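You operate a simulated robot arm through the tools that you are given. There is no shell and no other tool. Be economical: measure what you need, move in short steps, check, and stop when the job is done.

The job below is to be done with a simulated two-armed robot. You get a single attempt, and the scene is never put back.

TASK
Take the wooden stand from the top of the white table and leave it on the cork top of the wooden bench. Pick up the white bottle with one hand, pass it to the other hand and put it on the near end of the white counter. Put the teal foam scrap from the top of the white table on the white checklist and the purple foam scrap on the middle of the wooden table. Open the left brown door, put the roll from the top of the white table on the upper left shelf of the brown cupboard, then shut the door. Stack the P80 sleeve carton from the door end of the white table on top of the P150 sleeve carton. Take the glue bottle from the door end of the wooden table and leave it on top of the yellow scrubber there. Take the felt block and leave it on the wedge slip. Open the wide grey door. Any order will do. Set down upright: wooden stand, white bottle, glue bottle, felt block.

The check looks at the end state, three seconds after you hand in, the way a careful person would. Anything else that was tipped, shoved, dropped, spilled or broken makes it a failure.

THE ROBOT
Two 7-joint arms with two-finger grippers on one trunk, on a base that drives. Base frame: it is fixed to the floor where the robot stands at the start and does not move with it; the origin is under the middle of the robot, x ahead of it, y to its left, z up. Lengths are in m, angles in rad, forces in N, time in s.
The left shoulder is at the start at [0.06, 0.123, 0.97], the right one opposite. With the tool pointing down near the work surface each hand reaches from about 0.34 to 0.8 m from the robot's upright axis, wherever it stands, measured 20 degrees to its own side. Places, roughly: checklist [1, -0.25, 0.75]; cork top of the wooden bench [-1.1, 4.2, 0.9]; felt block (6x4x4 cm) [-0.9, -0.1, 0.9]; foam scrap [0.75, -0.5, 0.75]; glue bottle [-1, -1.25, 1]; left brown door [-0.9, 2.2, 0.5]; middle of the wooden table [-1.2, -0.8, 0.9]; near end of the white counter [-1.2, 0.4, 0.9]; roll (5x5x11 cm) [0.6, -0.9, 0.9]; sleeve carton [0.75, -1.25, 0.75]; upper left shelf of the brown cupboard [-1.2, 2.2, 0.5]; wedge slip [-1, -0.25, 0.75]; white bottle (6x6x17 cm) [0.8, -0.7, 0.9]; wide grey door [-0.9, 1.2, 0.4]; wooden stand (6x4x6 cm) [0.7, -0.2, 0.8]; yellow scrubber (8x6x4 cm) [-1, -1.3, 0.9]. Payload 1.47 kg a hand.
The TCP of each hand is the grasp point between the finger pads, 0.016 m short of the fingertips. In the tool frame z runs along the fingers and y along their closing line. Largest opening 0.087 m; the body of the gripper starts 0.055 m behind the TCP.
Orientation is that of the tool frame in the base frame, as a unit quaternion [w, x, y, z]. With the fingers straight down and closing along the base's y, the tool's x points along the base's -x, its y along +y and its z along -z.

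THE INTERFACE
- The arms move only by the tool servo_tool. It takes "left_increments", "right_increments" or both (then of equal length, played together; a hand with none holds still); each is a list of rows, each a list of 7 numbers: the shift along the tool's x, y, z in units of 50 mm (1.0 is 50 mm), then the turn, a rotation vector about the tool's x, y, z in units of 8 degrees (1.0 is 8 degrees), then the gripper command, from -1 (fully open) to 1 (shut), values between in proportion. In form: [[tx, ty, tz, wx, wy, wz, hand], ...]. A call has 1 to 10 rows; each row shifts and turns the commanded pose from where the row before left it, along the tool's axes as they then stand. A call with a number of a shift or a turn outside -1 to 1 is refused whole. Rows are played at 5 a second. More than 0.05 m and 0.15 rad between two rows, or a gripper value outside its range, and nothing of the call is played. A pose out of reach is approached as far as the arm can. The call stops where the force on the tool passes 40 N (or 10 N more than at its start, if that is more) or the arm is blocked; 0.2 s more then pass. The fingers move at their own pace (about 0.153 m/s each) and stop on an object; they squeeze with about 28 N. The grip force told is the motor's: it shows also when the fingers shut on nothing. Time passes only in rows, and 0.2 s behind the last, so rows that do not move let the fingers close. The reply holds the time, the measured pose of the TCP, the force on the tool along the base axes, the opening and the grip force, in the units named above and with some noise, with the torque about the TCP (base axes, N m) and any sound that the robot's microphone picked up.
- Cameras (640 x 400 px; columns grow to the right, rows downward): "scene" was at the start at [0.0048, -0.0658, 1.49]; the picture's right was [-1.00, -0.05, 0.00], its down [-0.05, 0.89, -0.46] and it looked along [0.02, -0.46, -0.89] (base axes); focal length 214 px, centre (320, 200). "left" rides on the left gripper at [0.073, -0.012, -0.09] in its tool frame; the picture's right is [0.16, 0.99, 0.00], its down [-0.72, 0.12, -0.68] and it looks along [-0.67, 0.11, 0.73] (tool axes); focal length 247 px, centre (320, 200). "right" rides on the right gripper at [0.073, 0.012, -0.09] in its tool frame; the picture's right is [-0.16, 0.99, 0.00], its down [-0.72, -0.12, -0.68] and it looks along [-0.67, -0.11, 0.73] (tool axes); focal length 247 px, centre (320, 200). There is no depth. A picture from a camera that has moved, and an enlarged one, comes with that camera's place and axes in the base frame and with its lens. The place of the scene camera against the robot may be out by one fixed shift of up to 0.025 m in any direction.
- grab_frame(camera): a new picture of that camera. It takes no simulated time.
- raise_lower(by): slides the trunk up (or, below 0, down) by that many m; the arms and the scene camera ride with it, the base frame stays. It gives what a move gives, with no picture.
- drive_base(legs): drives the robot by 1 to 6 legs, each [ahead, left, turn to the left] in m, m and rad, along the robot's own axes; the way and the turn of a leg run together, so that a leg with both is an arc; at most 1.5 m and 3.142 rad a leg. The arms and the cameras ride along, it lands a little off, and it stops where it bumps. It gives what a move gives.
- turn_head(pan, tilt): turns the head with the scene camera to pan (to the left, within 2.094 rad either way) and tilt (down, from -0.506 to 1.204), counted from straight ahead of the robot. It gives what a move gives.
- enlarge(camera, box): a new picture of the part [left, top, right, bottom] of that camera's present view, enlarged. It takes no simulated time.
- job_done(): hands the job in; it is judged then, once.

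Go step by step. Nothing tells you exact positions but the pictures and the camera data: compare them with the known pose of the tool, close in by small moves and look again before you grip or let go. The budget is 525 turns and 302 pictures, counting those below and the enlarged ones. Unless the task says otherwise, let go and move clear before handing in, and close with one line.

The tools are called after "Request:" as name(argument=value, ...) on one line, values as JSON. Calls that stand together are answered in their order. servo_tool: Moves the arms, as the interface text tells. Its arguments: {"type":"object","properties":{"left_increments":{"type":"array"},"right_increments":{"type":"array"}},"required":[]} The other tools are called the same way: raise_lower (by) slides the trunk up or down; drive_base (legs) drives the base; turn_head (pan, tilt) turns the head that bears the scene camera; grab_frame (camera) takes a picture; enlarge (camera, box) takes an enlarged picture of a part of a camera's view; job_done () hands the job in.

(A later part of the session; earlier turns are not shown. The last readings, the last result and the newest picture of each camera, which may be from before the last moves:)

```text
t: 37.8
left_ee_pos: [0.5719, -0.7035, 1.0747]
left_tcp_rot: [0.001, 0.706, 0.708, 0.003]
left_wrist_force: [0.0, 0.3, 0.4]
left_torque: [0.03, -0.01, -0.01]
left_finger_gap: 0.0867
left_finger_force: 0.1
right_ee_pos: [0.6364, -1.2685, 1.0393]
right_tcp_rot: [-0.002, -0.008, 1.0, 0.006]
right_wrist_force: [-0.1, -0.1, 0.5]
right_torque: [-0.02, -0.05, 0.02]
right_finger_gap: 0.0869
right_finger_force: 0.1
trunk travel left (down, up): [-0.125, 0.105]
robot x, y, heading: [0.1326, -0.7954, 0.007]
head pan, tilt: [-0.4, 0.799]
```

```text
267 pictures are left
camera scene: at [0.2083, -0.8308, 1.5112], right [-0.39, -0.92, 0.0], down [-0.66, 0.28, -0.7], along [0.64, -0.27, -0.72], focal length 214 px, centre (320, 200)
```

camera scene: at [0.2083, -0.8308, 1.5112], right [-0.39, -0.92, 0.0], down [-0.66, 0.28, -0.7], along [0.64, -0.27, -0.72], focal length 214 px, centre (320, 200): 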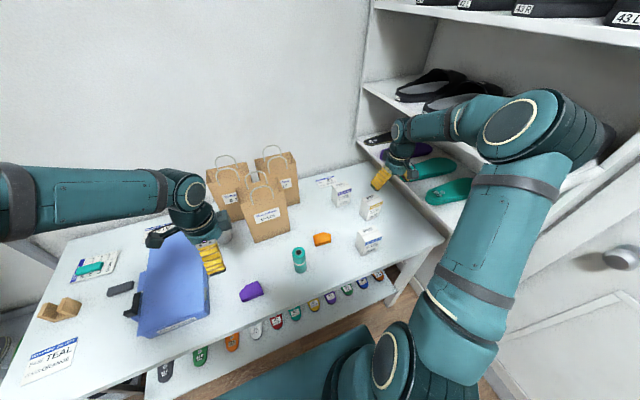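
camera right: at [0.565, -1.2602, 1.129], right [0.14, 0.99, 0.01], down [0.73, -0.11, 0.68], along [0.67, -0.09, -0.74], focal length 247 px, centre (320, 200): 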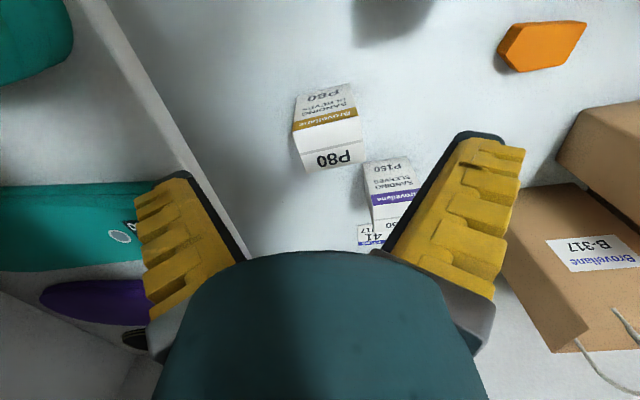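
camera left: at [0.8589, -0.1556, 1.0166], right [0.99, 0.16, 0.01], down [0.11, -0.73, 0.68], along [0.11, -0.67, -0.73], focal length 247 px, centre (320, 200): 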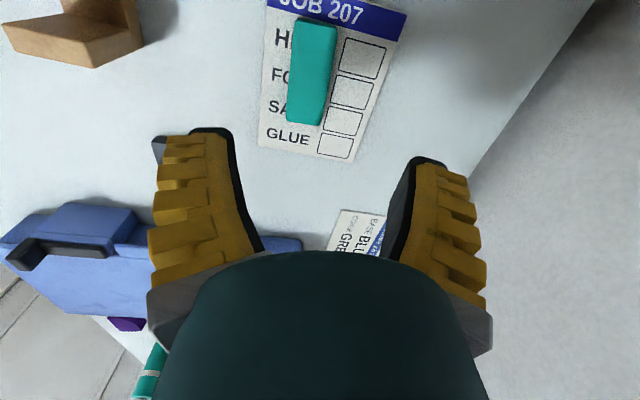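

P80 carton: about 6x6.5x10 cm, centred near (0.705,-1.267), top z≈0.885. I move over it, lower partway and look.

Request:
servo_tool(right_increments=[[-0.7, 0.0, 0, 0, 0, 0, -1], [-0.68, 0, 0, 0, 0, 0, -1], [0, 0, 0.8, 0, 0, 0, -1], [0, 0, 0.7, 0, 0, 0, -1], [0, 0, 0, 0, 0, 0, -1]])

Request:
grab_frame(camera="right")

```text
t: 39.0
left_ee_pos: [0.5715, -0.7044, 1.0748]
left_tcp_rot: [0.001, 0.706, 0.708, 0.003]
left_wrist_force: [-0.6, 0.0, -0.4]
left_torque: [0.01, 0.04, 0.0]
left_finger_gap: 0.0867
left_finger_force: 0.0
right_ee_pos: [0.7079, -1.2677, 0.965]
right_tcp_rot: [-0.001, -0.008, 1.0, 0.005]
right_wrist_force: [0.3, -0.4, 0.0]
right_torque: [-0.03, -0.02, 0.02]
right_finger_gap: 0.0868
right_finger_force: 0.0
trunk travel left (down, up): [-0.125, 0.105]
robot x, y, heading: [0.1311, -0.7975, 0.003]
head pan, tilt: [-0.4, 0.799]
```

```text
266 pictures are left
camera right: at [0.6357, -1.2585, 1.0543], right [0.14, 0.99, 0.01], down [0.73, -0.11, 0.68], along [0.67, -0.09, -0.74], focal length 247 px, centre (320, 200)
```

right: 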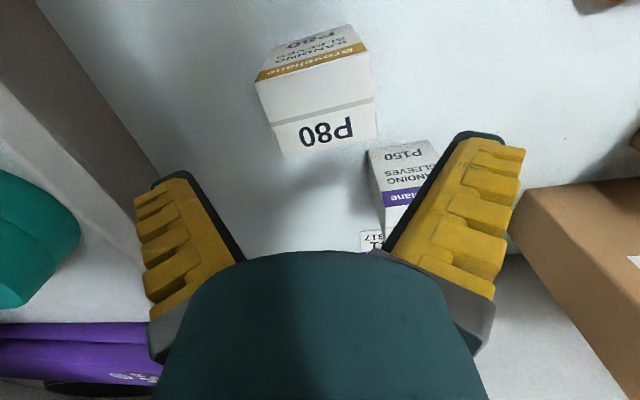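

Everything agrees: P80 centre (0.702,-1.267), yawed ~5°. I align the yaw, descend to grip height and look before gripping.

Request:
servo_tool(right_increments=[[0.12, 0.0, 0, 0, 0, -0.5, -1], [0, 0, 0.6, 0, 0, 0, -1], [0, 0, 0.6, 0, 0, 0, -1], [0, 0, 0.6, 0, 0, 0, -1], [0, 0, 0.4, 0, 0, 0, -1], [0, 0, 0, 0, 0, 0, -1]])

Request:
grab_frame(camera="right")

```text
t: 40.4
left_ee_pos: [0.5723, -0.704, 1.0745]
left_tcp_rot: [0.001, 0.706, 0.708, 0.003]
left_wrist_force: [-1.0, 0.2, -0.9]
left_torque: [0.03, -0.06, 0.02]
left_finger_gap: 0.0868
left_finger_force: 0.1
right_ee_pos: [0.7051, -1.268, 0.8604]
right_tcp_rot: [0.004, -0.043, 0.999, 0.004]
right_wrist_force: [-0.5, 1.7, 13.2]
right_torque: [-0.08, -0.01, -0.04]
right_finger_gap: 0.0869
right_finger_force: 26.7
trunk travel left (down, up): [-0.125, 0.105]
robot x, y, heading: [0.1291, -0.8003, 0.004]
head pan, tilt: [-0.4, 0.799]
stopped in row 6 (right hand): the force on the tool passed its limit at 43 N (the readings are from after the stop); the commanded pose is now the measured one
```

```text
265 pictures are left
camera right: at [0.6316, -1.2639, 0.9496], right [0.07, 1.0, 0.01], down [0.73, -0.06, 0.69], along [0.68, -0.04, -0.73], focal length 247 px, centre (320, 200)
```

right: 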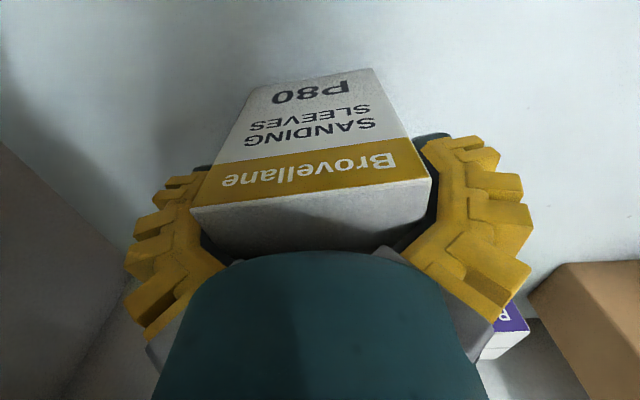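

The hand is straddling the carton with the palm just touching its top. I ease up 8 mm and close.

Request:
servo_tool(right_increments=[[0, 0, -0.16, 0, 0, 0, -1], [0, 0, 0, 0, 0, 0, 1], [0, 0, 0, 0, 0, 0, 1], [0, 0, 0, 0, 0, 0, 1]])

Request:
grab_frame(camera="right")

```text
t: 41.4
left_ee_pos: [0.571, -0.7033, 1.074]
left_tcp_rot: [0.001, 0.707, 0.707, 0.002]
left_wrist_force: [0.3, 0.2, 0.1]
left_torque: [-0.01, -0.03, -0.01]
left_finger_gap: 0.0868
left_finger_force: 0.0
right_ee_pos: [0.7049, -1.2689, 0.8658]
right_tcp_rot: [0.003, -0.043, 0.999, 0.004]
right_wrist_force: [0.3, 1.1, -1.6]
right_torque: [-0.07, -0.03, -0.03]
right_finger_gap: 0.0861
right_finger_force: 27.4
trunk travel left (down, up): [-0.125, 0.105]
robot x, y, heading: [0.1331, -0.7984, 0.004]
head pan, tilt: [-0.4, 0.799]
```

```text
264 pictures are left
camera right: at [0.6312, -1.2647, 0.9549], right [0.07, 1.0, 0.01], down [0.73, -0.06, 0.68], along [0.68, -0.04, -0.73], focal length 247 px, centre (320, 200)
```

right: 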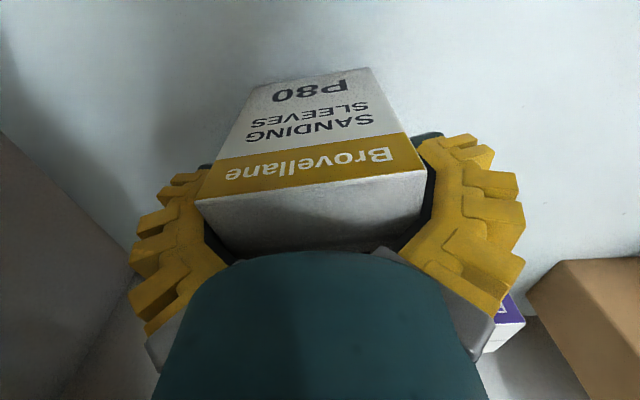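

The gap stays at 0.086 so the grip is very wide here. I lift 3 cm to see whether the carton is truly held.

Request:
servo_tool(right_increments=[[0, 0, -0.3, 0, 0, 0, 1], [0, 0, -0.3, 0, 0, 0, 1], [0, 0, 0, 0, 0, 0, 1]])

Request:
grab_frame(camera="right")

Request:
enlarge(camera="scene", box=[290, 130, 470, 270])

```text
t: 42.2
left_ee_pos: [0.573, -0.7049, 1.0746]
left_tcp_rot: [0.001, 0.706, 0.708, 0.003]
left_wrist_force: [0.5, 0.6, 0.6]
left_torque: [-0.03, 0.0, 0.01]
left_finger_gap: 0.0869
left_finger_force: 0.1
right_ee_pos: [0.7032, -1.2694, 0.8965]
right_tcp_rot: [0.002, -0.043, 0.999, 0.003]
right_wrist_force: [-0.8, -0.3, -1.8]
right_torque: [0.01, 0.0, -0.02]
right_finger_gap: 0.0864
right_finger_force: 28.2
trunk travel left (down, up): [-0.125, 0.105]
robot x, y, heading: [0.1322, -0.7988, 0.001]
head pan, tilt: [-0.4, 0.799]
```

```text
263 pictures are left
camera right: at [0.6304, -1.2648, 0.9858], right [0.07, 1.0, 0.01], down [0.73, -0.06, 0.68], along [0.68, -0.04, -0.73], focal length 247 px, centre (320, 200)
```

right: 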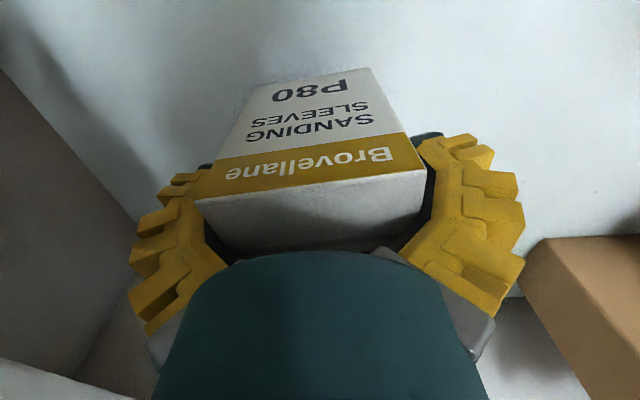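

```text
2.86 times, centred on (380, 200) of scene
camera zoom: at [0.2086, -0.8309, 1.5112], right [-0.39, -0.92, 0.0], down [-0.66, 0.28, -0.7], along [0.64, -0.27, -0.72], focal length 613 px, centre (149, 200)
```

zoom: 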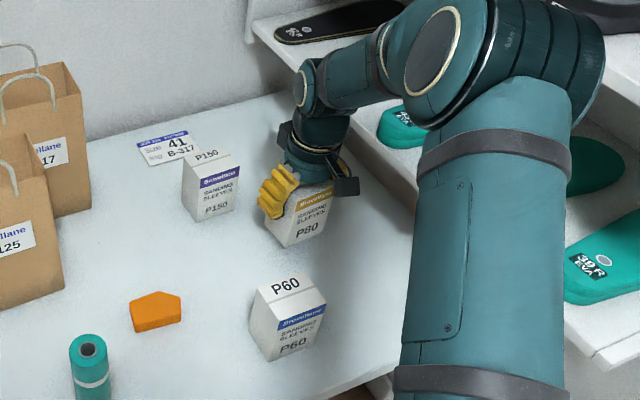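

P80 is held, but at nearly full opening, which makes a clean release unsure. I set it back down and will regrip across its shallower side with the hand turned 90°.

Request:
servo_tool(right_increments=[[0, 0, 0.3, 0, 0, 0, 1], [0, 0, 0.29, 0, 0, 0, 1], [0, 0, 0, 0, 0, 0, -1], [0, 0, 0, 0, 0, 0, -1], [0, 0, -0.2, 0, 0, 0, -1], [0, 0, -0.4, 0, 0, 0, -1], [0, 0, -0.6, 0, 0, 0, -1], [0, 0, -0.8, 0, 0, 0, -1], [0, 0, -0.8, 0, 0, 0, -1]])

Request:
grab_frame(camera="right")

```text
t: 44.2
left_ee_pos: [0.5719, -0.7041, 1.0746]
left_tcp_rot: [0.002, 0.707, 0.708, 0.003]
left_wrist_force: [0.7, 0.9, -0.8]
left_torque: [-0.02, -0.02, 0.01]
left_finger_gap: 0.087
left_finger_force: 0.0
right_ee_pos: [0.7055, -1.2696, 1.0072]
right_tcp_rot: [0.003, -0.043, 0.999, 0.005]
right_wrist_force: [0.3, -0.5, 0.9]
right_torque: [-0.02, -0.02, 0.02]
right_finger_gap: 0.087
right_finger_force: 0.1
trunk travel left (down, up): [-0.125, 0.105]
robot x, y, heading: [0.1305, -0.7959, 0.002]
head pan, tilt: [-0.4, 0.799]
```

```text
261 pictures are left
camera right: at [0.6319, -1.2661, 1.0961], right [0.07, 1.0, 0.01], down [0.73, -0.06, 0.68], along [0.68, -0.04, -0.73], focal length 247 px, centre (320, 200)
```

right: 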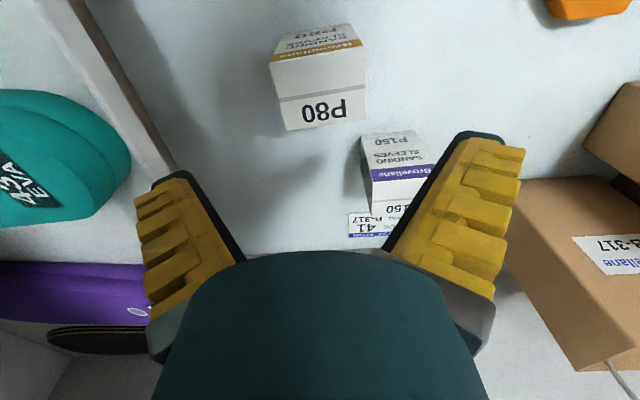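

The release was clean. Still, I prefer a safer grip across the shallow side, so I turn the right hand 90° above the carton and look.

Request:
servo_tool(right_increments=[[0, 0, 0, 0, 0, 1, -1], [0, 0, 0, 0, 0, 1, -1], [0, 0, 0, 0, 0, 1, -1], [0, 0, 0, 0, 0, 1, -1], [0, 0, 0, 0, 0, 1, -1], [0, 0, 0, 0, 0, 1, -1], [0, 0, 0, 0, 0, 1, -1], [0, 0, 0, 0, 0, 1, -1], [0, 0, 0, 0, 0, 1, -1], [0, 0, 0, 0, 0, 1, -1]])

Request:
servo_tool(right_increments=[[0, 0, 0, 0, 0, 1, -1], [0, 0, 0, 0, 0, 0.25, -1], [0, 0, 0, 0, 0, 0, -1]])

Request:
grab_frame(camera="right")

Request:
grab_frame(camera="scene")

```text
t: 46.4
left_ee_pos: [0.5724, -0.7042, 1.0735]
left_tcp_rot: [0.001, 0.707, 0.707, 0.002]
left_wrist_force: [-0.5, 0.0, -0.3]
left_torque: [-0.01, 0.01, 0.03]
left_finger_gap: 0.0869
left_finger_force: 0.0
right_ee_pos: [0.7035, -1.2698, 1.0066]
right_tcp_rot: [-0.001, 0.61, 0.792, 0.005]
right_wrist_force: [0.0, 0.3, 0.1]
right_torque: [0.02, 0.0, -0.01]
right_finger_gap: 0.0868
right_finger_force: 0.0
trunk travel left (down, up): [-0.125, 0.105]
robot x, y, heading: [0.1335, -0.7987, 0.006]
head pan, tilt: [-0.4, 0.799]
```

```text
t: 47.2
left_ee_pos: [0.572, -0.7028, 1.0743]
left_tcp_rot: [0.002, 0.706, 0.708, 0.003]
left_wrist_force: [0.5, -0.4, -0.6]
left_torque: [0.02, 0.01, -0.02]
left_finger_gap: 0.087
left_finger_force: 0.1
right_ee_pos: [0.7038, -1.2692, 1.0058]
right_tcp_rot: [-0.001, 0.676, 0.737, 0.005]
right_wrist_force: [0.0, 0.3, 0.9]
right_torque: [0.02, -0.01, 0.02]
right_finger_gap: 0.087
right_finger_force: 0.0
trunk travel left (down, up): [-0.125, 0.105]
robot x, y, heading: [0.1348, -0.7991, 0.001]
head pan, tilt: [-0.4, 0.799]
```

```text
260 pictures are left
camera right: at [0.7097, -1.1973, 1.0966], right [1.0, -0.07, 0.0], down [-0.06, -0.74, 0.67], along [-0.05, -0.67, -0.74], focal length 247 px, centre (320, 200)
```

right: 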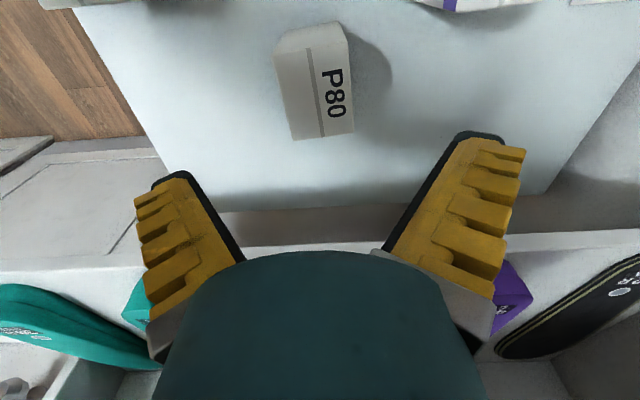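

```text
259 pictures are left
camera scene: at [0.2083, -0.8306, 1.5112], right [-0.39, -0.92, 0.0], down [-0.66, 0.28, -0.7], along [0.64, -0.27, -0.72], focal length 214 px, centre (320, 200)
```

scene: 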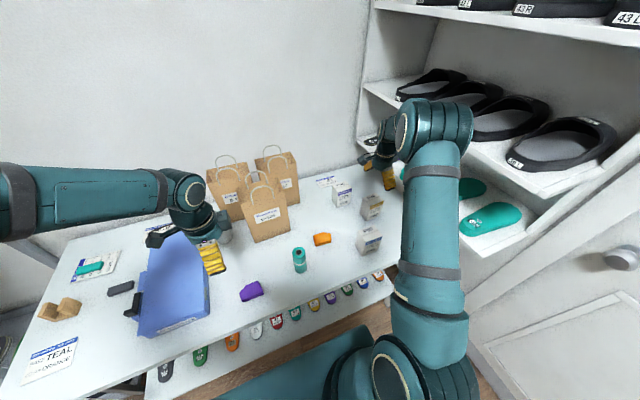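

Centre agrees (0.703,-1.268) and the x-depth is only ~5.5 cm. Descending and gripping.

Request:
servo_tool(right_increments=[[0, 0, 0.8, 0, 0, 0, -1], [0, 0, 0.8, 0, 0, 0, -1], [0, 0, 0.7, 0, 0, 0, -1], [0, 0, 0.5, 0, 0, 0, -1], [0, 0, 0, 0, 0, 0, 1], [0, 0, 0, 0, 0, 0, 1], [0, 0, 0, 0, 0, 0, 1]])

Request:
grab_frame(camera="right")

```text
t: 48.8
left_ee_pos: [0.5711, -0.7028, 1.0743]
left_tcp_rot: [0.002, 0.707, 0.707, 0.003]
left_wrist_force: [-0.2, -0.8, 0.6]
left_torque: [0.0, 0.01, 0.04]
left_finger_gap: 0.0869
left_finger_force: 0.1
right_ee_pos: [0.7049, -1.2665, 0.8683]
right_tcp_rot: [-0.001, 0.676, 0.737, 0.004]
right_wrist_force: [-0.2, -0.1, -1.5]
right_torque: [-0.02, -0.03, 0.03]
right_finger_gap: 0.0595
right_finger_force: 27.8
trunk travel left (down, up): [-0.125, 0.105]
robot x, y, heading: [0.1329, -0.7984, 0.004]
head pan, tilt: [-0.4, 0.799]
```

```text
258 pictures are left
camera right: at [0.7104, -1.1941, 0.9574], right [1.0, -0.07, 0.0], down [-0.06, -0.74, 0.67], along [-0.05, -0.67, -0.74], focal length 247 px, centre (320, 200)
```

right: 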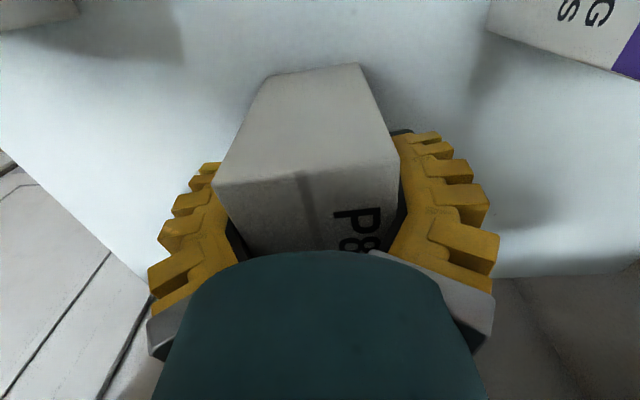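

P80 is well held (gap 0.0595). P150's front face starts at x≈0.80 with centre y≈-1.18, i.e. shift of about (+0.125,+0.087). I lift high and move above, then check.

Request:
servo_tool(right_increments=[[0, 0, -0.8, 0, 0, 0, 1], [0, 0, -0.8, 0, 0, 0, 1], [0, 0, -0.8, 0, 0, 0, 1], [0, 0, -0.8, 0, 0, 0, 1], [0, 0.9, 0, 0, 0, 0, 1], [0, 0, 0, 0, 0, 0, 1]])

Request:
turn_head(pan=-0.5, tilt=0.6)

Request:
grab_frame(camera="right")

Request:
enlarge(camera="scene", box=[250, 150, 430, 270])

Request:
grab_frame(camera="left")

```text
t: 50.2
left_ee_pos: [0.571, -0.7047, 1.0746]
left_tcp_rot: [0.001, 0.707, 0.707, 0.003]
left_wrist_force: [-0.6, -0.1, 0.9]
left_torque: [0.01, -0.03, -0.01]
left_finger_gap: 0.0871
left_finger_force: 0.0
right_ee_pos: [0.7465, -1.264, 1.0302]
right_tcp_rot: [-0.001, 0.676, 0.736, 0.004]
right_wrist_force: [-0.8, 0.5, -1.4]
right_torque: [0.0, -0.02, -0.01]
right_finger_gap: 0.0592
right_finger_force: 27.8
trunk travel left (down, up): [-0.125, 0.105]
robot x, y, heading: [0.1289, -0.7976, 0.005]
head pan, tilt: [-0.4, 0.799]
```

```text
t: 50.9
left_ee_pos: [0.5731, -0.704, 1.0747]
left_tcp_rot: [0.001, 0.707, 0.707, 0.004]
left_wrist_force: [0.0, 0.0, 0.5]
left_torque: [0.01, 0.0, 0.01]
left_finger_gap: 0.087
left_finger_force: 0.0
right_ee_pos: [0.7483, -1.266, 1.0282]
right_tcp_rot: [-0.001, 0.676, 0.737, 0.005]
right_wrist_force: [0.1, 0.5, -1.4]
right_torque: [-0.01, -0.01, -0.03]
right_finger_gap: 0.0589
right_finger_force: 27.9
trunk travel left (down, up): [-0.125, 0.105]
robot x, y, heading: [0.1329, -0.7953, 0.008]
head pan, tilt: [-0.499, 0.6]
```

```text
257 pictures are left
camera right: at [0.7536, -1.1921, 1.1178], right [1.0, -0.07, 0.0], down [-0.06, -0.74, 0.67], along [-0.05, -0.67, -0.74], focal length 247 px, centre (320, 200)
```

right: 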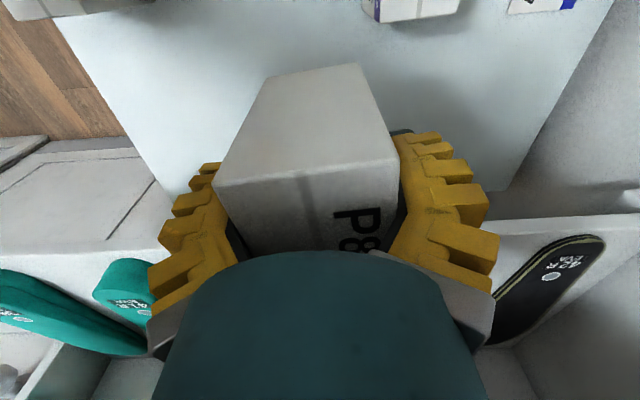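

```text
3.33 times, centred on (340, 210) of scene
camera zoom: at [0.2118, -0.8417, 1.528], right [-0.48, -0.88, 0.0], down [-0.5, 0.27, -0.82], along [0.73, -0.39, -0.57], focal length 715 px, centre (253, 167)
```

zoom: 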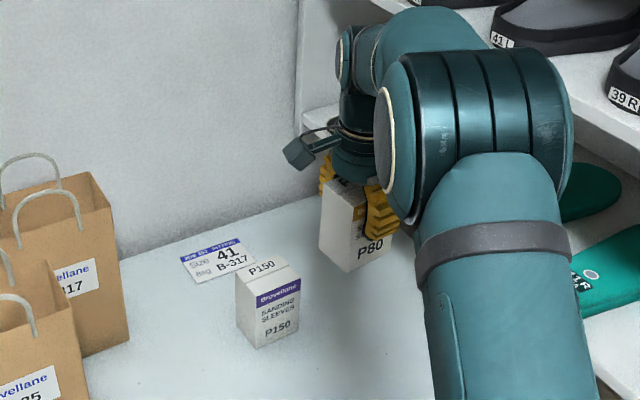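

```text
255 pictures are left
camera left: at [0.5594, -0.6323, 1.1659], right [0.99, 0.16, 0.01], down [0.11, -0.73, 0.68], along [0.11, -0.67, -0.73], focal length 247 px, centre (320, 200)
```

left: 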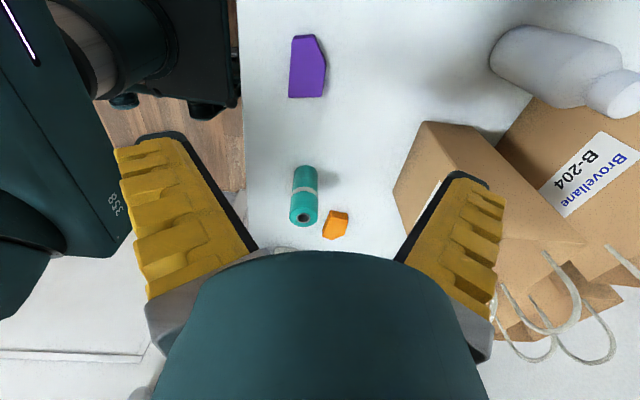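

P150's top spans x 0.797–0.86 and its -y edge is at y≈-1.221, so its centre is (0.829,-1.181). I move P80 over it.

Request:
servo_tool(right_increments=[[0, 0.9, 0, 0, 0, 0, 1], [0, 0.87, 0, 0, 0, 0, 1], [0.8, 0, 0, 0, 0, 0, 1], [0.73, 0, 0, 0, 0, 0, 1], [0, 0, 0.7, 0, 0, 0, 1], [0, 0, 0, 0, 0, 0, 1]])

Request:
enlarge(camera="scene", box=[250, 150, 430, 270])

Request:
grab_frame(camera="right")

```text
t: 52.3
left_ee_pos: [0.5716, -0.7035, 1.0754]
left_tcp_rot: [0.001, 0.707, 0.707, 0.002]
left_wrist_force: [-0.2, 0.8, 0.5]
left_torque: [-0.04, 0.01, 0.01]
left_finger_gap: 0.0868
left_finger_force: 0.1
right_ee_pos: [0.8239, -1.1804, 0.9934]
right_tcp_rot: [-0.001, 0.676, 0.736, 0.004]
right_wrist_force: [0.4, 0.6, -1.5]
right_torque: [-0.01, -0.04, -0.01]
right_finger_gap: 0.0587
right_finger_force: 28.0
right hand out of reach, approached as far as the arm can: row 2
trunk travel left (down, up): [-0.125, 0.105]
robot x, y, heading: [0.1328, -0.7989, 0.002]
head pan, tilt: [-0.499, 0.6]
```

```text
3.33 times, centred on (340, 210) of scene
camera zoom: at [0.2115, -0.8413, 1.5281], right [-0.48, -0.88, 0.0], down [-0.5, 0.27, -0.83], along [0.73, -0.39, -0.56], focal length 715 px, centre (253, 167)
```

zoom: 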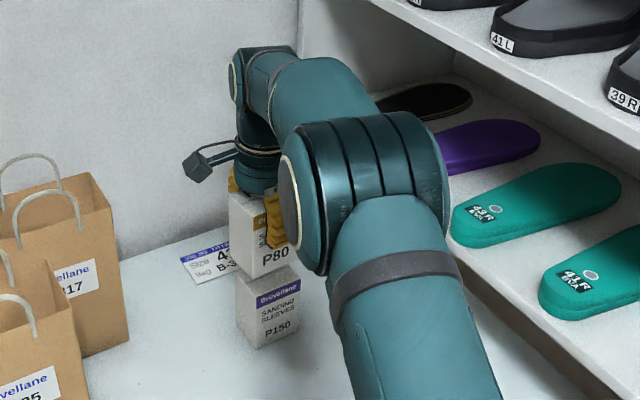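

```text
253 pictures are left
camera right: at [0.8305, -1.1075, 1.0828], right [1.0, -0.07, 0.0], down [-0.06, -0.74, 0.67], along [-0.05, -0.67, -0.74], focal length 247 px, centre (320, 200)
```

right: 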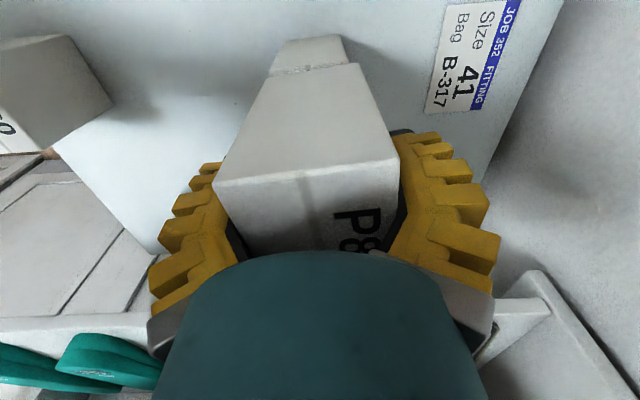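

Almost in place. I enlarge the contact region to judge the alignment before lowering the last ~2.5 cm.

Request:
enlarge(camera="right", box=[230, 20, 400, 126])

Request:
enlarge(camera="scene", box=[300, 190, 370, 250])

```text
3.76 times, centred on (315, 73) of right
camera zoom: at [0.8305, -1.1075, 1.0828], right [1.0, -0.07, 0.0], down [-0.06, -0.74, 0.67], along [-0.05, -0.67, -0.74], focal length 930 px, centre (339, 678)
```

zoom: 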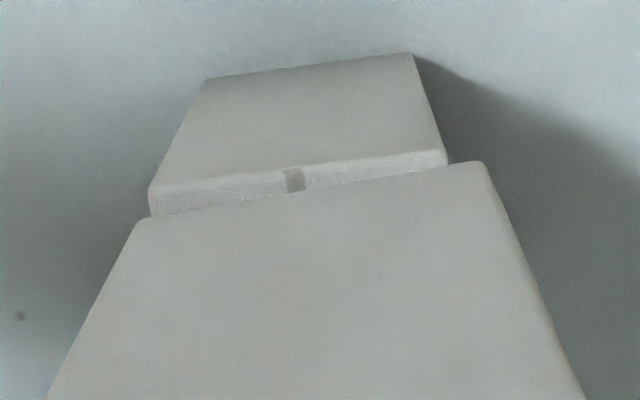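

```text
6.67 times, centred on (335, 220) of scene
camera zoom: at [0.2115, -0.8413, 1.5281], right [-0.48, -0.88, 0.0], down [-0.5, 0.27, -0.83], along [0.73, -0.39, -0.56], focal length 1430 px, centre (220, 67)
```

zoom: 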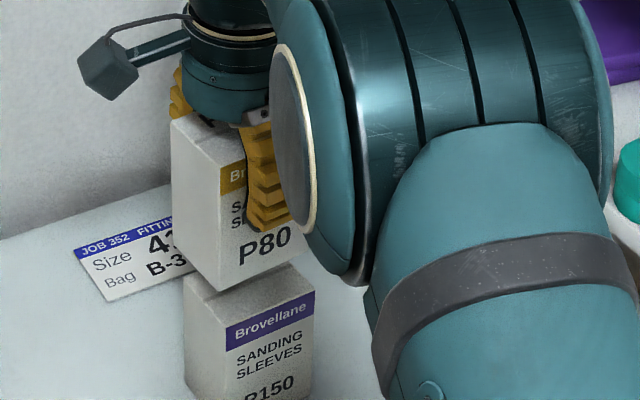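

P80 is within ~4 mm of P150. I trim by that and lower gently to contact.

Request:
servo_tool(right_increments=[[-0.06, -0.08, 0.2, 0, 0, 0, 1], [0, 0, 0.2, 0, 0, 0, 1], [0, 0, 0.08, 0, 0, 0, 1], [0, 0, 0, 0, 0, 0, 1]])

Request:
enlarge(camera="right", box=[230, 20, 400, 126])

```text
t: 53.3
left_ee_pos: [0.5715, -0.7044, 1.0742]
left_tcp_rot: [0.002, 0.706, 0.708, 0.003]
left_wrist_force: [0.7, 0.2, 0.4]
left_torque: [-0.02, -0.02, -0.01]
left_finger_gap: 0.087
left_finger_force: 0.1
right_ee_pos: [0.8212, -1.1821, 0.9685]
right_tcp_rot: [-0.001, 0.677, 0.736, 0.004]
right_wrist_force: [0.2, -0.1, -2.0]
right_torque: [0.03, 0.0, 0.0]
right_finger_gap: 0.0585
right_finger_force: 28.4
trunk travel left (down, up): [-0.125, 0.105]
robot x, y, heading: [0.1315, -0.7982, 0.005]
head pan, tilt: [-0.499, 0.6]
```

```text
3.76 times, centred on (315, 73) of right
camera zoom: at [0.8273, -1.1099, 1.0578], right [1.0, -0.07, 0.0], down [-0.06, -0.74, 0.67], along [-0.05, -0.67, -0.74], focal length 930 px, centre (339, 678)
```

zoom: 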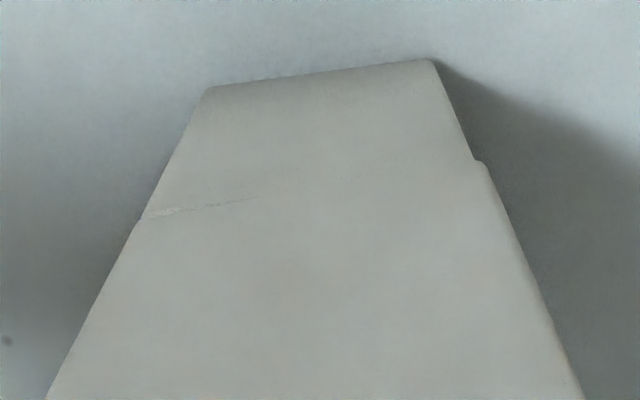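

Aligned nicely; lowering the last few millimetres.

Request:
servo_tool(right_increments=[[0, 0, 0.05, 0, 0, 0, 1], [0, 0, 0.05, 0, 0, 0, 1], [0, 0, 0, 0, 0, 0, 1]])

```text
t: 54.1
left_ee_pos: [0.571, -0.7037, 1.0743]
left_tcp_rot: [0.002, 0.707, 0.707, 0.003]
left_wrist_force: [-0.4, 0.0, 0.2]
left_torque: [0.0, -0.01, 0.0]
left_finger_gap: 0.087
left_finger_force: 0.0
right_ee_pos: [0.8215, -1.1831, 0.9651]
right_tcp_rot: [0.0, 0.676, 0.737, 0.006]
right_wrist_force: [-1.3, 0.0, 10.0]
right_torque: [0.02, 0.39, 0.0]
right_finger_gap: 0.0585
right_finger_force: 28.2
trunk travel left (down, up): [-0.125, 0.105]
robot x, y, heading: [0.1322, -0.7956, -0.001]
head pan, tilt: [-0.499, 0.6]
```

Contact made (10 N). I ease 2 mm, open, and lift clear.

Request:
servo_tool(right_increments=[[0, 0, -0.03, 0, 0, 0, 1], [0, 0, 0, 0, 0, 0, -0.2], [0, 0, 0, 0, 0, 0, -1], [0, 0, 0, 0, 0, 0, -1], [0, 0, -0.5, 0, 0, 0, -1], [0, 0, -0.8, 0, 0, 0, -1], [0, 0, -1, 0, 0, 0, -1], [0, 0, -0.6, 0, 0, 0, -1]])

Request:
enlarge(camera="scene", box=[250, 150, 430, 270])

Request:
grab_frame(camera="right")

```text
t: 55.9
left_ee_pos: [0.5709, -0.704, 1.0747]
left_tcp_rot: [0.003, 0.707, 0.708, 0.003]
left_wrist_force: [0.1, -0.2, 0.0]
left_torque: [0.03, -0.01, 0.0]
left_finger_gap: 0.0868
left_finger_force: 0.0
right_ee_pos: [0.8178, -1.1868, 1.1086]
right_tcp_rot: [-0.001, 0.676, 0.737, 0.004]
right_wrist_force: [0.3, -0.2, 0.2]
right_torque: [-0.01, -0.02, 0.02]
right_finger_gap: 0.0871
right_finger_force: 0.1
trunk travel left (down, up): [-0.125, 0.105]
robot x, y, heading: [0.1349, -0.7998, 0.003]
head pan, tilt: [-0.499, 0.6]
```

```text
3.33 times, centred on (340, 210) of scene
camera zoom: at [0.2114, -0.8415, 1.5281], right [-0.48, -0.88, 0.0], down [-0.5, 0.27, -0.83], along [0.73, -0.39, -0.56], focal length 715 px, centre (253, 167)
```

zoom: 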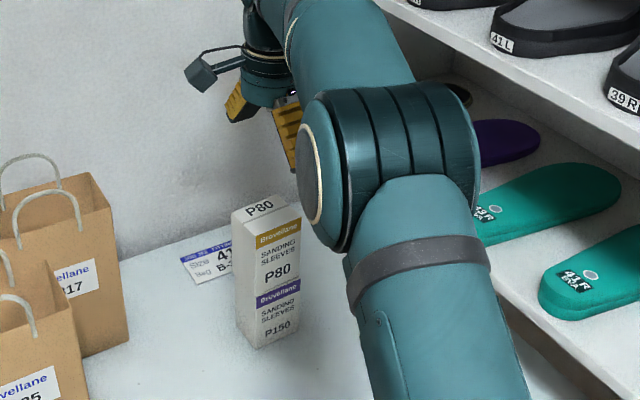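

```text
248 pictures are left
camera right: at [0.8246, -1.1146, 1.199], right [1.0, -0.07, 0.0], down [-0.06, -0.74, 0.67], along [-0.05, -0.67, -0.74], focal length 247 px, centre (320, 200)
```

right: 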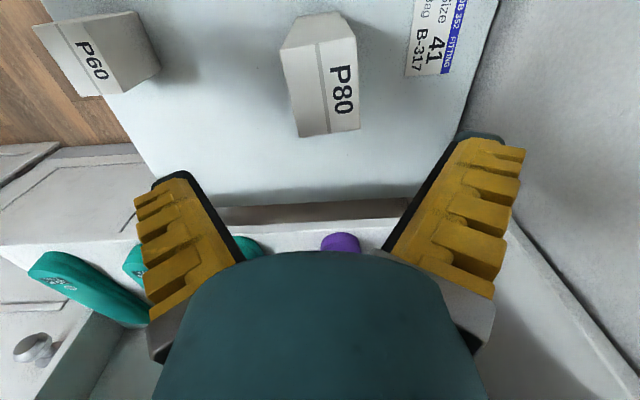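

P80 is stacked squarely on P150. Next the white bottle; I retract both hands a bit to see the bottle's surroundings.

Request:
servo_tool(right_increments=[[0, -1, 0, 0, 0, 0, -1], [0, -1, 0, 0, 0, 0, -1], [0, -1, 0, 0, 0, 0, -1], [0, -1, 0, 0, 0, 0, -1], [0, -1, 0, 0, 0, 0, -1], [0, -1, 0, 0, 0, 0, -1]], left_increments=[[0.6, 0, 0, 0, 0, 0, -1], [0.6, 0, 0, 0, 0, 0, -1], [0.6, 0, 0, 0, 0, 0, -1], [0.6, 0, 0, 0, 0, 0, -1], [0, 0, 0, 0, 0, 0, -1], [0, 0, 0, 0, 0, 0, -1]])

Request:
turn_head(pan=0.0, tilt=0.7)

Request:
enlarge(camera="scene", box=[200, 140, 420, 290])

Request:
grab_frame(camera="left")

```text
t: 57.3
left_ee_pos: [0.5703, -0.5852, 1.0742]
left_tcp_rot: [0.002, 0.707, 0.708, 0.003]
left_wrist_force: [-1.0, -0.3, -0.3]
left_torque: [-0.01, -0.02, 0.03]
left_finger_gap: 0.087
left_finger_force: 0.0
right_ee_pos: [0.521, -1.2101, 1.1092]
right_tcp_rot: [0.0, 0.676, 0.737, 0.005]
right_wrist_force: [0.5, -0.4, -0.7]
right_torque: [0.03, -0.01, 0.02]
right_finger_gap: 0.087
right_finger_force: 0.0
trunk travel left (down, up): [-0.125, 0.105]
robot x, y, heading: [0.1341, -0.7944, 0.004]
head pan, tilt: [-0.499, 0.6]
```

```text
t: 58.3
left_ee_pos: [0.571, -0.5837, 1.0753]
left_tcp_rot: [0.001, 0.707, 0.708, 0.003]
left_wrist_force: [0.7, -0.2, 0.5]
left_torque: [0.02, -0.01, 0.01]
left_finger_gap: 0.087
left_finger_force: 0.1
right_ee_pos: [0.5218, -1.2107, 1.1088]
right_tcp_rot: [-0.001, 0.676, 0.737, 0.005]
right_wrist_force: [-0.8, 0.5, 0.7]
right_torque: [-0.04, 0.01, 0.03]
right_finger_gap: 0.0872
right_finger_force: 0.0
trunk travel left (down, up): [-0.125, 0.105]
robot x, y, heading: [0.1311, -0.7961, 0.005]
head pan, tilt: [0.0, 0.7]
```

```text
2.67 times, centred on (310, 215) of scene
camera zoom: at [0.2189, -0.7993, 1.5195], right [0.0, -1.0, 0.0], down [-0.64, 0.0, -0.77], along [0.77, 0.0, -0.64], focal length 572 px, centre (347, 160)
```

zoom: 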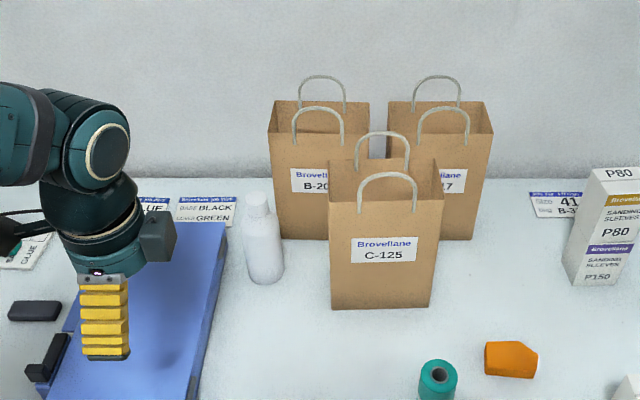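

```text
246 pictures are left
camera left: at [0.5591, -0.5128, 1.1656], right [0.99, 0.16, 0.01], down [0.11, -0.72, 0.68], along [0.11, -0.67, -0.73], focal length 247 px, centre (320, 200)
```

left: 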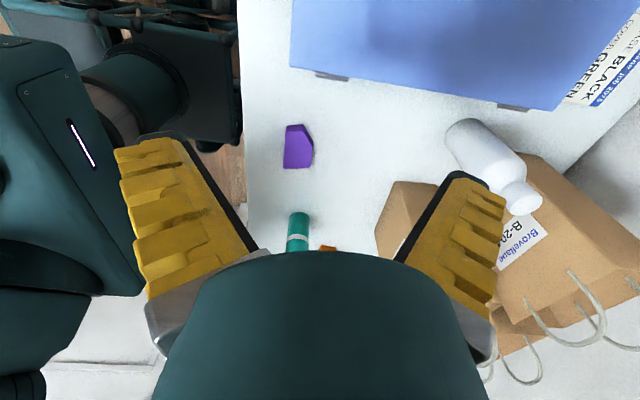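

The bottle stands near (0.83,-0.67) between the blue box and the bags. I'll grip its cap from above with the left hand closing along y, so I turn that hand back and move closer at height.

Request:
servo_tool(left_increments=[[0, 0, -0.4, 0, 0, -1, -1], [0, 0, 0, 0, 0, -1, -1], [0, 0, 0, 0, 0, -1, -1], [0, 0, 0, 0, 0, -1, -1], [0, 0, 0, 0, 0, -1, -1], [0, 0, 0, 0, 0, -1, -1], [0, 0, 0, 0, 0, -1, -1], [0, 0, 0, 0, 0, -1, -1], [0, 0, 0, 0, 0, -1, -1], [0, 0, 0, 0, 0, -1, -1]])

Request:
servo_tool(left_increments=[[0, 0, 0, 0, 0, -1, -1], [-0.9, 0, 0, 0, 0, -0.25, -1], [-0.9, 0, 0, 0, 0, 0, -1], [0, -0.9, 0, 0, 0, 0, -1], [0, -0.9, 0, 0, 0, 0, -1], [0, 0, 0, 0, 0, 0, -1]])

Request:
grab_frame(camera="left")

```text
t: 60.5
left_ee_pos: [0.5718, -0.5834, 1.0947]
left_tcp_rot: [0.002, 0.085, 0.996, 0.001]
left_wrist_force: [0.0, -0.7, 0.4]
left_torque: [0.02, -0.01, 0.02]
left_finger_gap: 0.0868
left_finger_force: 0.0
right_ee_pos: [0.5225, -1.2112, 1.1091]
right_tcp_rot: [0.0, 0.677, 0.736, 0.004]
right_wrist_force: [-0.2, 0.6, 0.4]
right_torque: [-0.01, 0.01, 0.03]
right_finger_gap: 0.087
right_finger_force: 0.2
trunk travel left (down, up): [-0.125, 0.105]
robot x, y, heading: [0.135, -0.7988, 0.003]
head pan, tilt: [0.0, 0.7]
```

```text
t: 61.9
left_ee_pos: [0.6652, -0.6753, 1.0966]
left_tcp_rot: [0.004, -0.001, 1.0, 0.0]
left_wrist_force: [-0.4, 0.7, -1.1]
left_torque: [-0.03, 0.01, 0.0]
left_finger_gap: 0.087
left_finger_force: 0.0
right_ee_pos: [0.5217, -1.2102, 1.1101]
right_tcp_rot: [-0.001, 0.675, 0.738, 0.003]
right_wrist_force: [0.2, -0.6, -0.1]
right_torque: [0.01, 0.03, -0.03]
right_finger_gap: 0.0871
right_finger_force: 0.1
trunk travel left (down, up): [-0.125, 0.105]
robot x, y, heading: [0.1342, -0.8024, 0.004]
head pan, tilt: [0.0, 0.7]
```

```text
245 pictures are left
camera left: at [0.5903, -0.6888, 1.1862], right [-0.16, 0.99, 0.0], down [0.72, 0.12, 0.68], along [0.68, 0.11, -0.73], focal length 247 px, centre (320, 200)
```

left: 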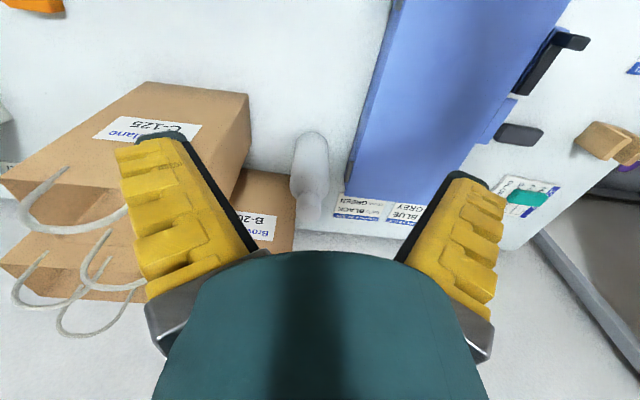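

Bottle axis reads around (0.83–0.845,-0.665). I move closer over it at the same height.

Request:
servo_tool(left_increments=[[-0.9, 0.2, 0, 0, 0, 0, -1], [-0.9, 0, 0, 0, 0, 0, -1], [-0.6, 0, 0.5, 0, 0, 0, -1], [0, 0, 0, 0, 0, 0, -1]])

Request:
grab_frame(camera="left")

Request:
enlarge(camera="scene", box=[200, 140, 420, 290])

```text
t: 62.9
left_ee_pos: [0.7839, -0.6652, 1.0713]
left_tcp_rot: [0.003, -0.001, 1.0, 0.002]
left_wrist_force: [0.9, 0.0, 0.5]
left_torque: [-0.04, -0.03, 0.0]
left_finger_gap: 0.0871
left_finger_force: 0.1
right_ee_pos: [0.5217, -1.211, 1.1085]
right_tcp_rot: [-0.001, 0.677, 0.736, 0.004]
right_wrist_force: [0.3, 0.3, -0.2]
right_torque: [0.03, -0.04, -0.03]
right_finger_gap: 0.0869
right_finger_force: 0.0
trunk travel left (down, up): [-0.125, 0.105]
robot x, y, heading: [0.133, -0.8002, 0.007]
head pan, tilt: [0.0, 0.7]
```

```text
244 pictures are left
camera left: at [0.7105, -0.6784, 1.1627], right [-0.16, 0.99, 0.0], down [0.72, 0.12, 0.69], along [0.68, 0.11, -0.73], focal length 247 px, centre (320, 200)
```

left: 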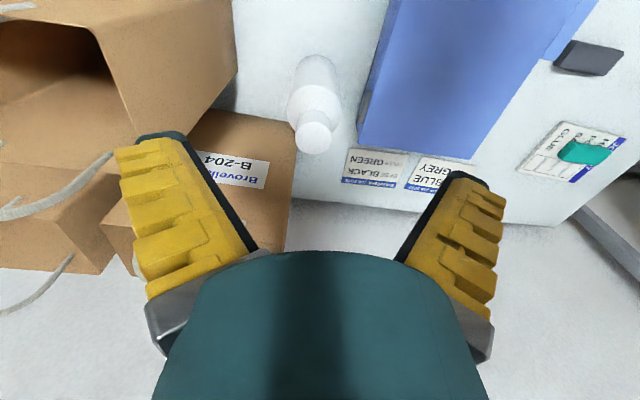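

```text
2.67 times, centred on (310, 215) of scene
camera zoom: at [0.2177, -0.7993, 1.5196], right [0.0, -1.0, 0.0], down [-0.64, 0.0, -0.77], along [0.77, 0.0, -0.64], focal length 572 px, centre (347, 160)
```

zoom: 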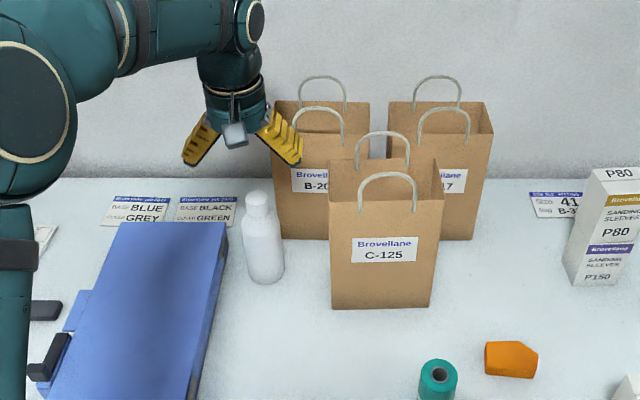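

Cap centre ≈ (0.828,-0.667), top ≈0.95. I move over it and descend to 0.985 with a look.

Request:
servo_tool(left_increments=[[-0.88, -0.04, 0, 0, 0, 0, -1], [0, 0, 0.8, 0, 0, 0, -1], [0, 0, 0.9, 0, 0, 0, -1], [0, 0, 0, 0, 0, 0, -1]])

Request:
grab_frame(camera="left")

Request:
enlarge(camera="scene", box=[250, 140, 360, 250])

```text
t: 63.9
left_ee_pos: [0.8254, -0.6668, 0.9838]
left_tcp_rot: [0.004, 0.0, 1.0, 0.001]
left_wrist_force: [-1.0, -0.2, 0.0]
left_torque: [0.01, 0.0, 0.0]
left_finger_gap: 0.087
left_finger_force: 0.0
right_ee_pos: [0.5204, -1.2106, 1.1081]
right_tcp_rot: [-0.001, 0.676, 0.737, 0.004]
right_wrist_force: [-0.9, -0.9, 0.5]
right_torque: [0.0, -0.01, 0.01]
right_finger_gap: 0.0871
right_finger_force: 0.1
trunk travel left (down, up): [-0.125, 0.105]
robot x, y, heading: [0.1332, -0.7971, 0.001]
head pan, tilt: [0.0, 0.7]
```

```text
242 pictures are left
camera left: at [0.7529, -0.6798, 1.0748], right [-0.16, 0.99, 0.0], down [0.72, 0.12, 0.69], along [0.68, 0.11, -0.73], focal length 247 px, centre (320, 200)
```

left: 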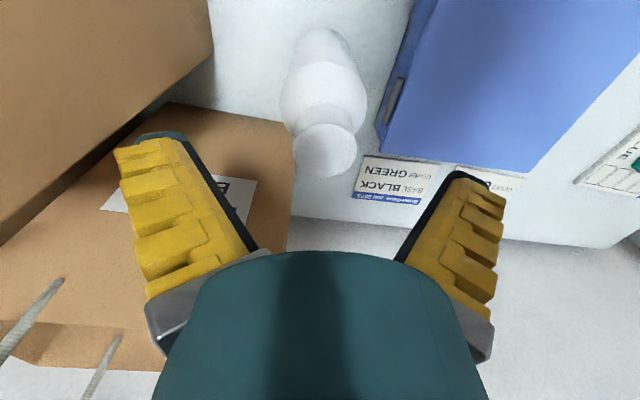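

```text
3.64 times, centred on (305, 195) of scene
camera zoom: at [0.2179, -0.7992, 1.5196], right [0.0, -1.0, 0.0], down [-0.64, 0.0, -0.77], along [0.77, 0.0, -0.64], focal length 780 px, centre (374, 218)
```

zoom: 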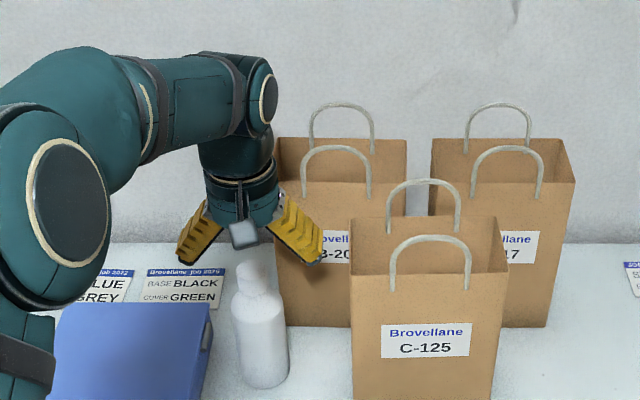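

The cap is centred between the fingers. I descend to z 0.93 and close on it.

Request:
servo_tool(left_increments=[[0, 0.04, 0.5, 0, 0, 0, -1], [0, 0, 0.56, 0, 0, 0, -1], [0, 0, 0, 0, 0, 0, -1], [0, 0, 0, 0, 0, 0, 1], [0, 0, 0, 0, 0, 0, 1], [0, 0, 0, 0, 0, 0, 1]])

Request:
grab_frame(camera="left")

```text
t: 65.3
left_ee_pos: [0.8276, -0.6641, 0.9349]
left_tcp_rot: [0.005, 0.0, 1.0, 0.001]
left_wrist_force: [-0.2, 0.7, 16.2]
left_torque: [0.03, 0.28, 0.08]
left_finger_gap: 0.0397
left_finger_force: 28.0
right_ee_pos: [0.5209, -1.2119, 1.1097]
right_tcp_rot: [0.0, 0.676, 0.737, 0.005]
right_wrist_force: [0.0, -0.2, 0.2]
right_torque: [0.03, 0.01, -0.01]
right_finger_gap: 0.087
right_finger_force: 0.0
trunk travel left (down, up): [-0.125, 0.105]
robot x, y, heading: [0.1324, -0.7987, 0.004]
head pan, tilt: [0.0, 0.7]
```

```text
240 pictures are left
camera left: at [0.753, -0.6765, 1.0246], right [-0.16, 0.99, 0.0], down [0.72, 0.12, 0.69], along [0.68, 0.11, -0.73], focal length 247 px, centre (320, 200)
```

left: 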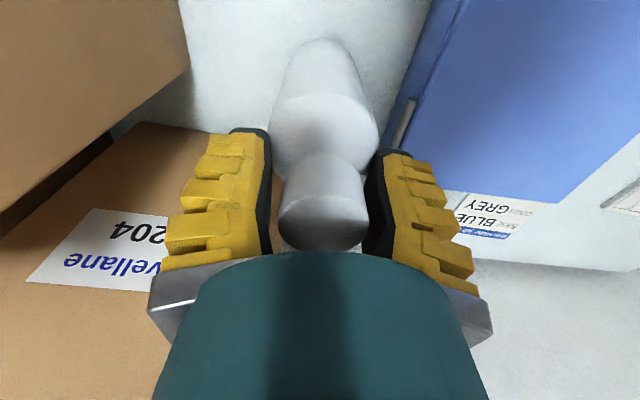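

Cap gripped (gap 0.040). I lift straight up and check.

Request:
servo_tool(left_increments=[[0, 0, -0.4, 0, 0, 0, 1], [0, 0, -0.8, 0, 0, 0, 1], [0, 0, -0.8, 0, 0, 0, 1], [0, 0, -0.8, 0, 0, 0, 1], [0, 0, -0.6, 0, 0, 0, 1], [0, 0, 0, 0, 0, 0, 1]])

Request:
grab_frame(camera="scene")

```text
t: 66.7
left_ee_pos: [0.8256, -0.6649, 1.1044]
left_tcp_rot: [0.003, -0.001, 1.0, 0.001]
left_wrist_force: [-0.4, 0.1, -1.2]
left_torque: [-0.01, 0.02, -0.01]
left_finger_gap: 0.0181
left_finger_force: 27.3
right_ee_pos: [0.5233, -1.2115, 1.1089]
right_tcp_rot: [-0.001, 0.676, 0.737, 0.004]
right_wrist_force: [0.7, -0.3, 1.2]
right_torque: [0.0, 0.02, -0.03]
right_finger_gap: 0.0869
right_finger_force: 0.0
trunk travel left (down, up): [-0.125, 0.105]
robot x, y, heading: [0.1338, -0.7965, 0.006]
head pan, tilt: [0.0, 0.7]
```

```text
239 pictures are left
camera scene: at [0.2194, -0.7992, 1.5194], right [0.0, -1.0, 0.0], down [-0.64, 0.0, -0.76], along [0.76, 0.0, -0.64], focal length 214 px, centre (320, 200)
```

scene: 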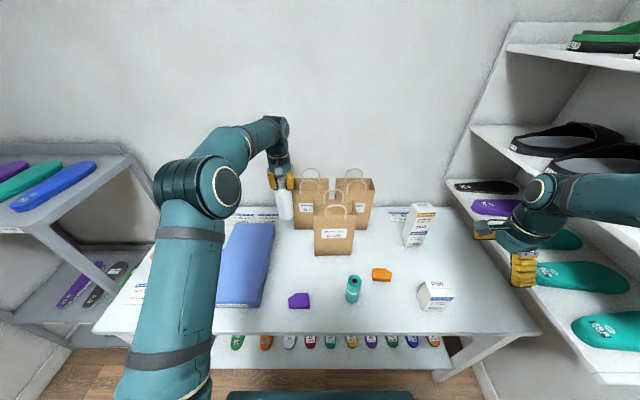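

The gap dropped to 0.018, so the hold has slipped to a thinner part. I look closely.

Request:
enlarge(camera="scene", box=[240, 140, 340, 240])

Request:
grab_frame(camera="left")

```text
4.00 times, centred on (290, 190) of scene
camera zoom: at [0.2194, -0.7992, 1.5194], right [0.0, -1.0, 0.0], down [-0.64, 0.0, -0.76], along [0.76, 0.0, -0.64], focal length 858 px, centre (440, 240)
```

zoom: 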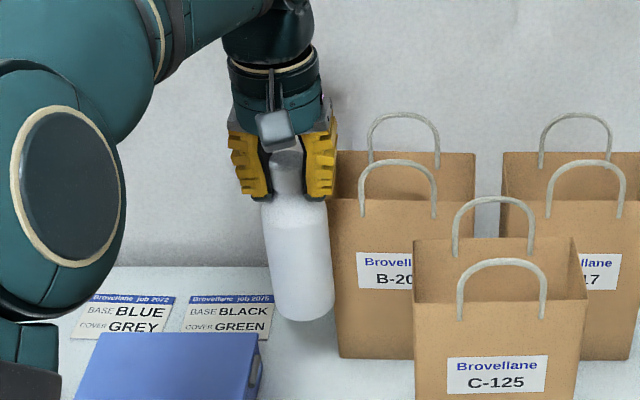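

```text
237 pictures are left
camera left: at [0.7517, -0.6786, 1.1959], right [-0.16, 0.99, 0.0], down [0.72, 0.12, 0.68], along [0.68, 0.11, -0.73], focal length 247 px, centre (320, 200)
```

left: 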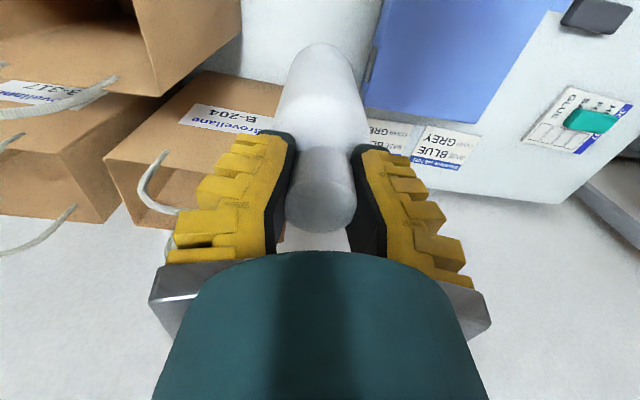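

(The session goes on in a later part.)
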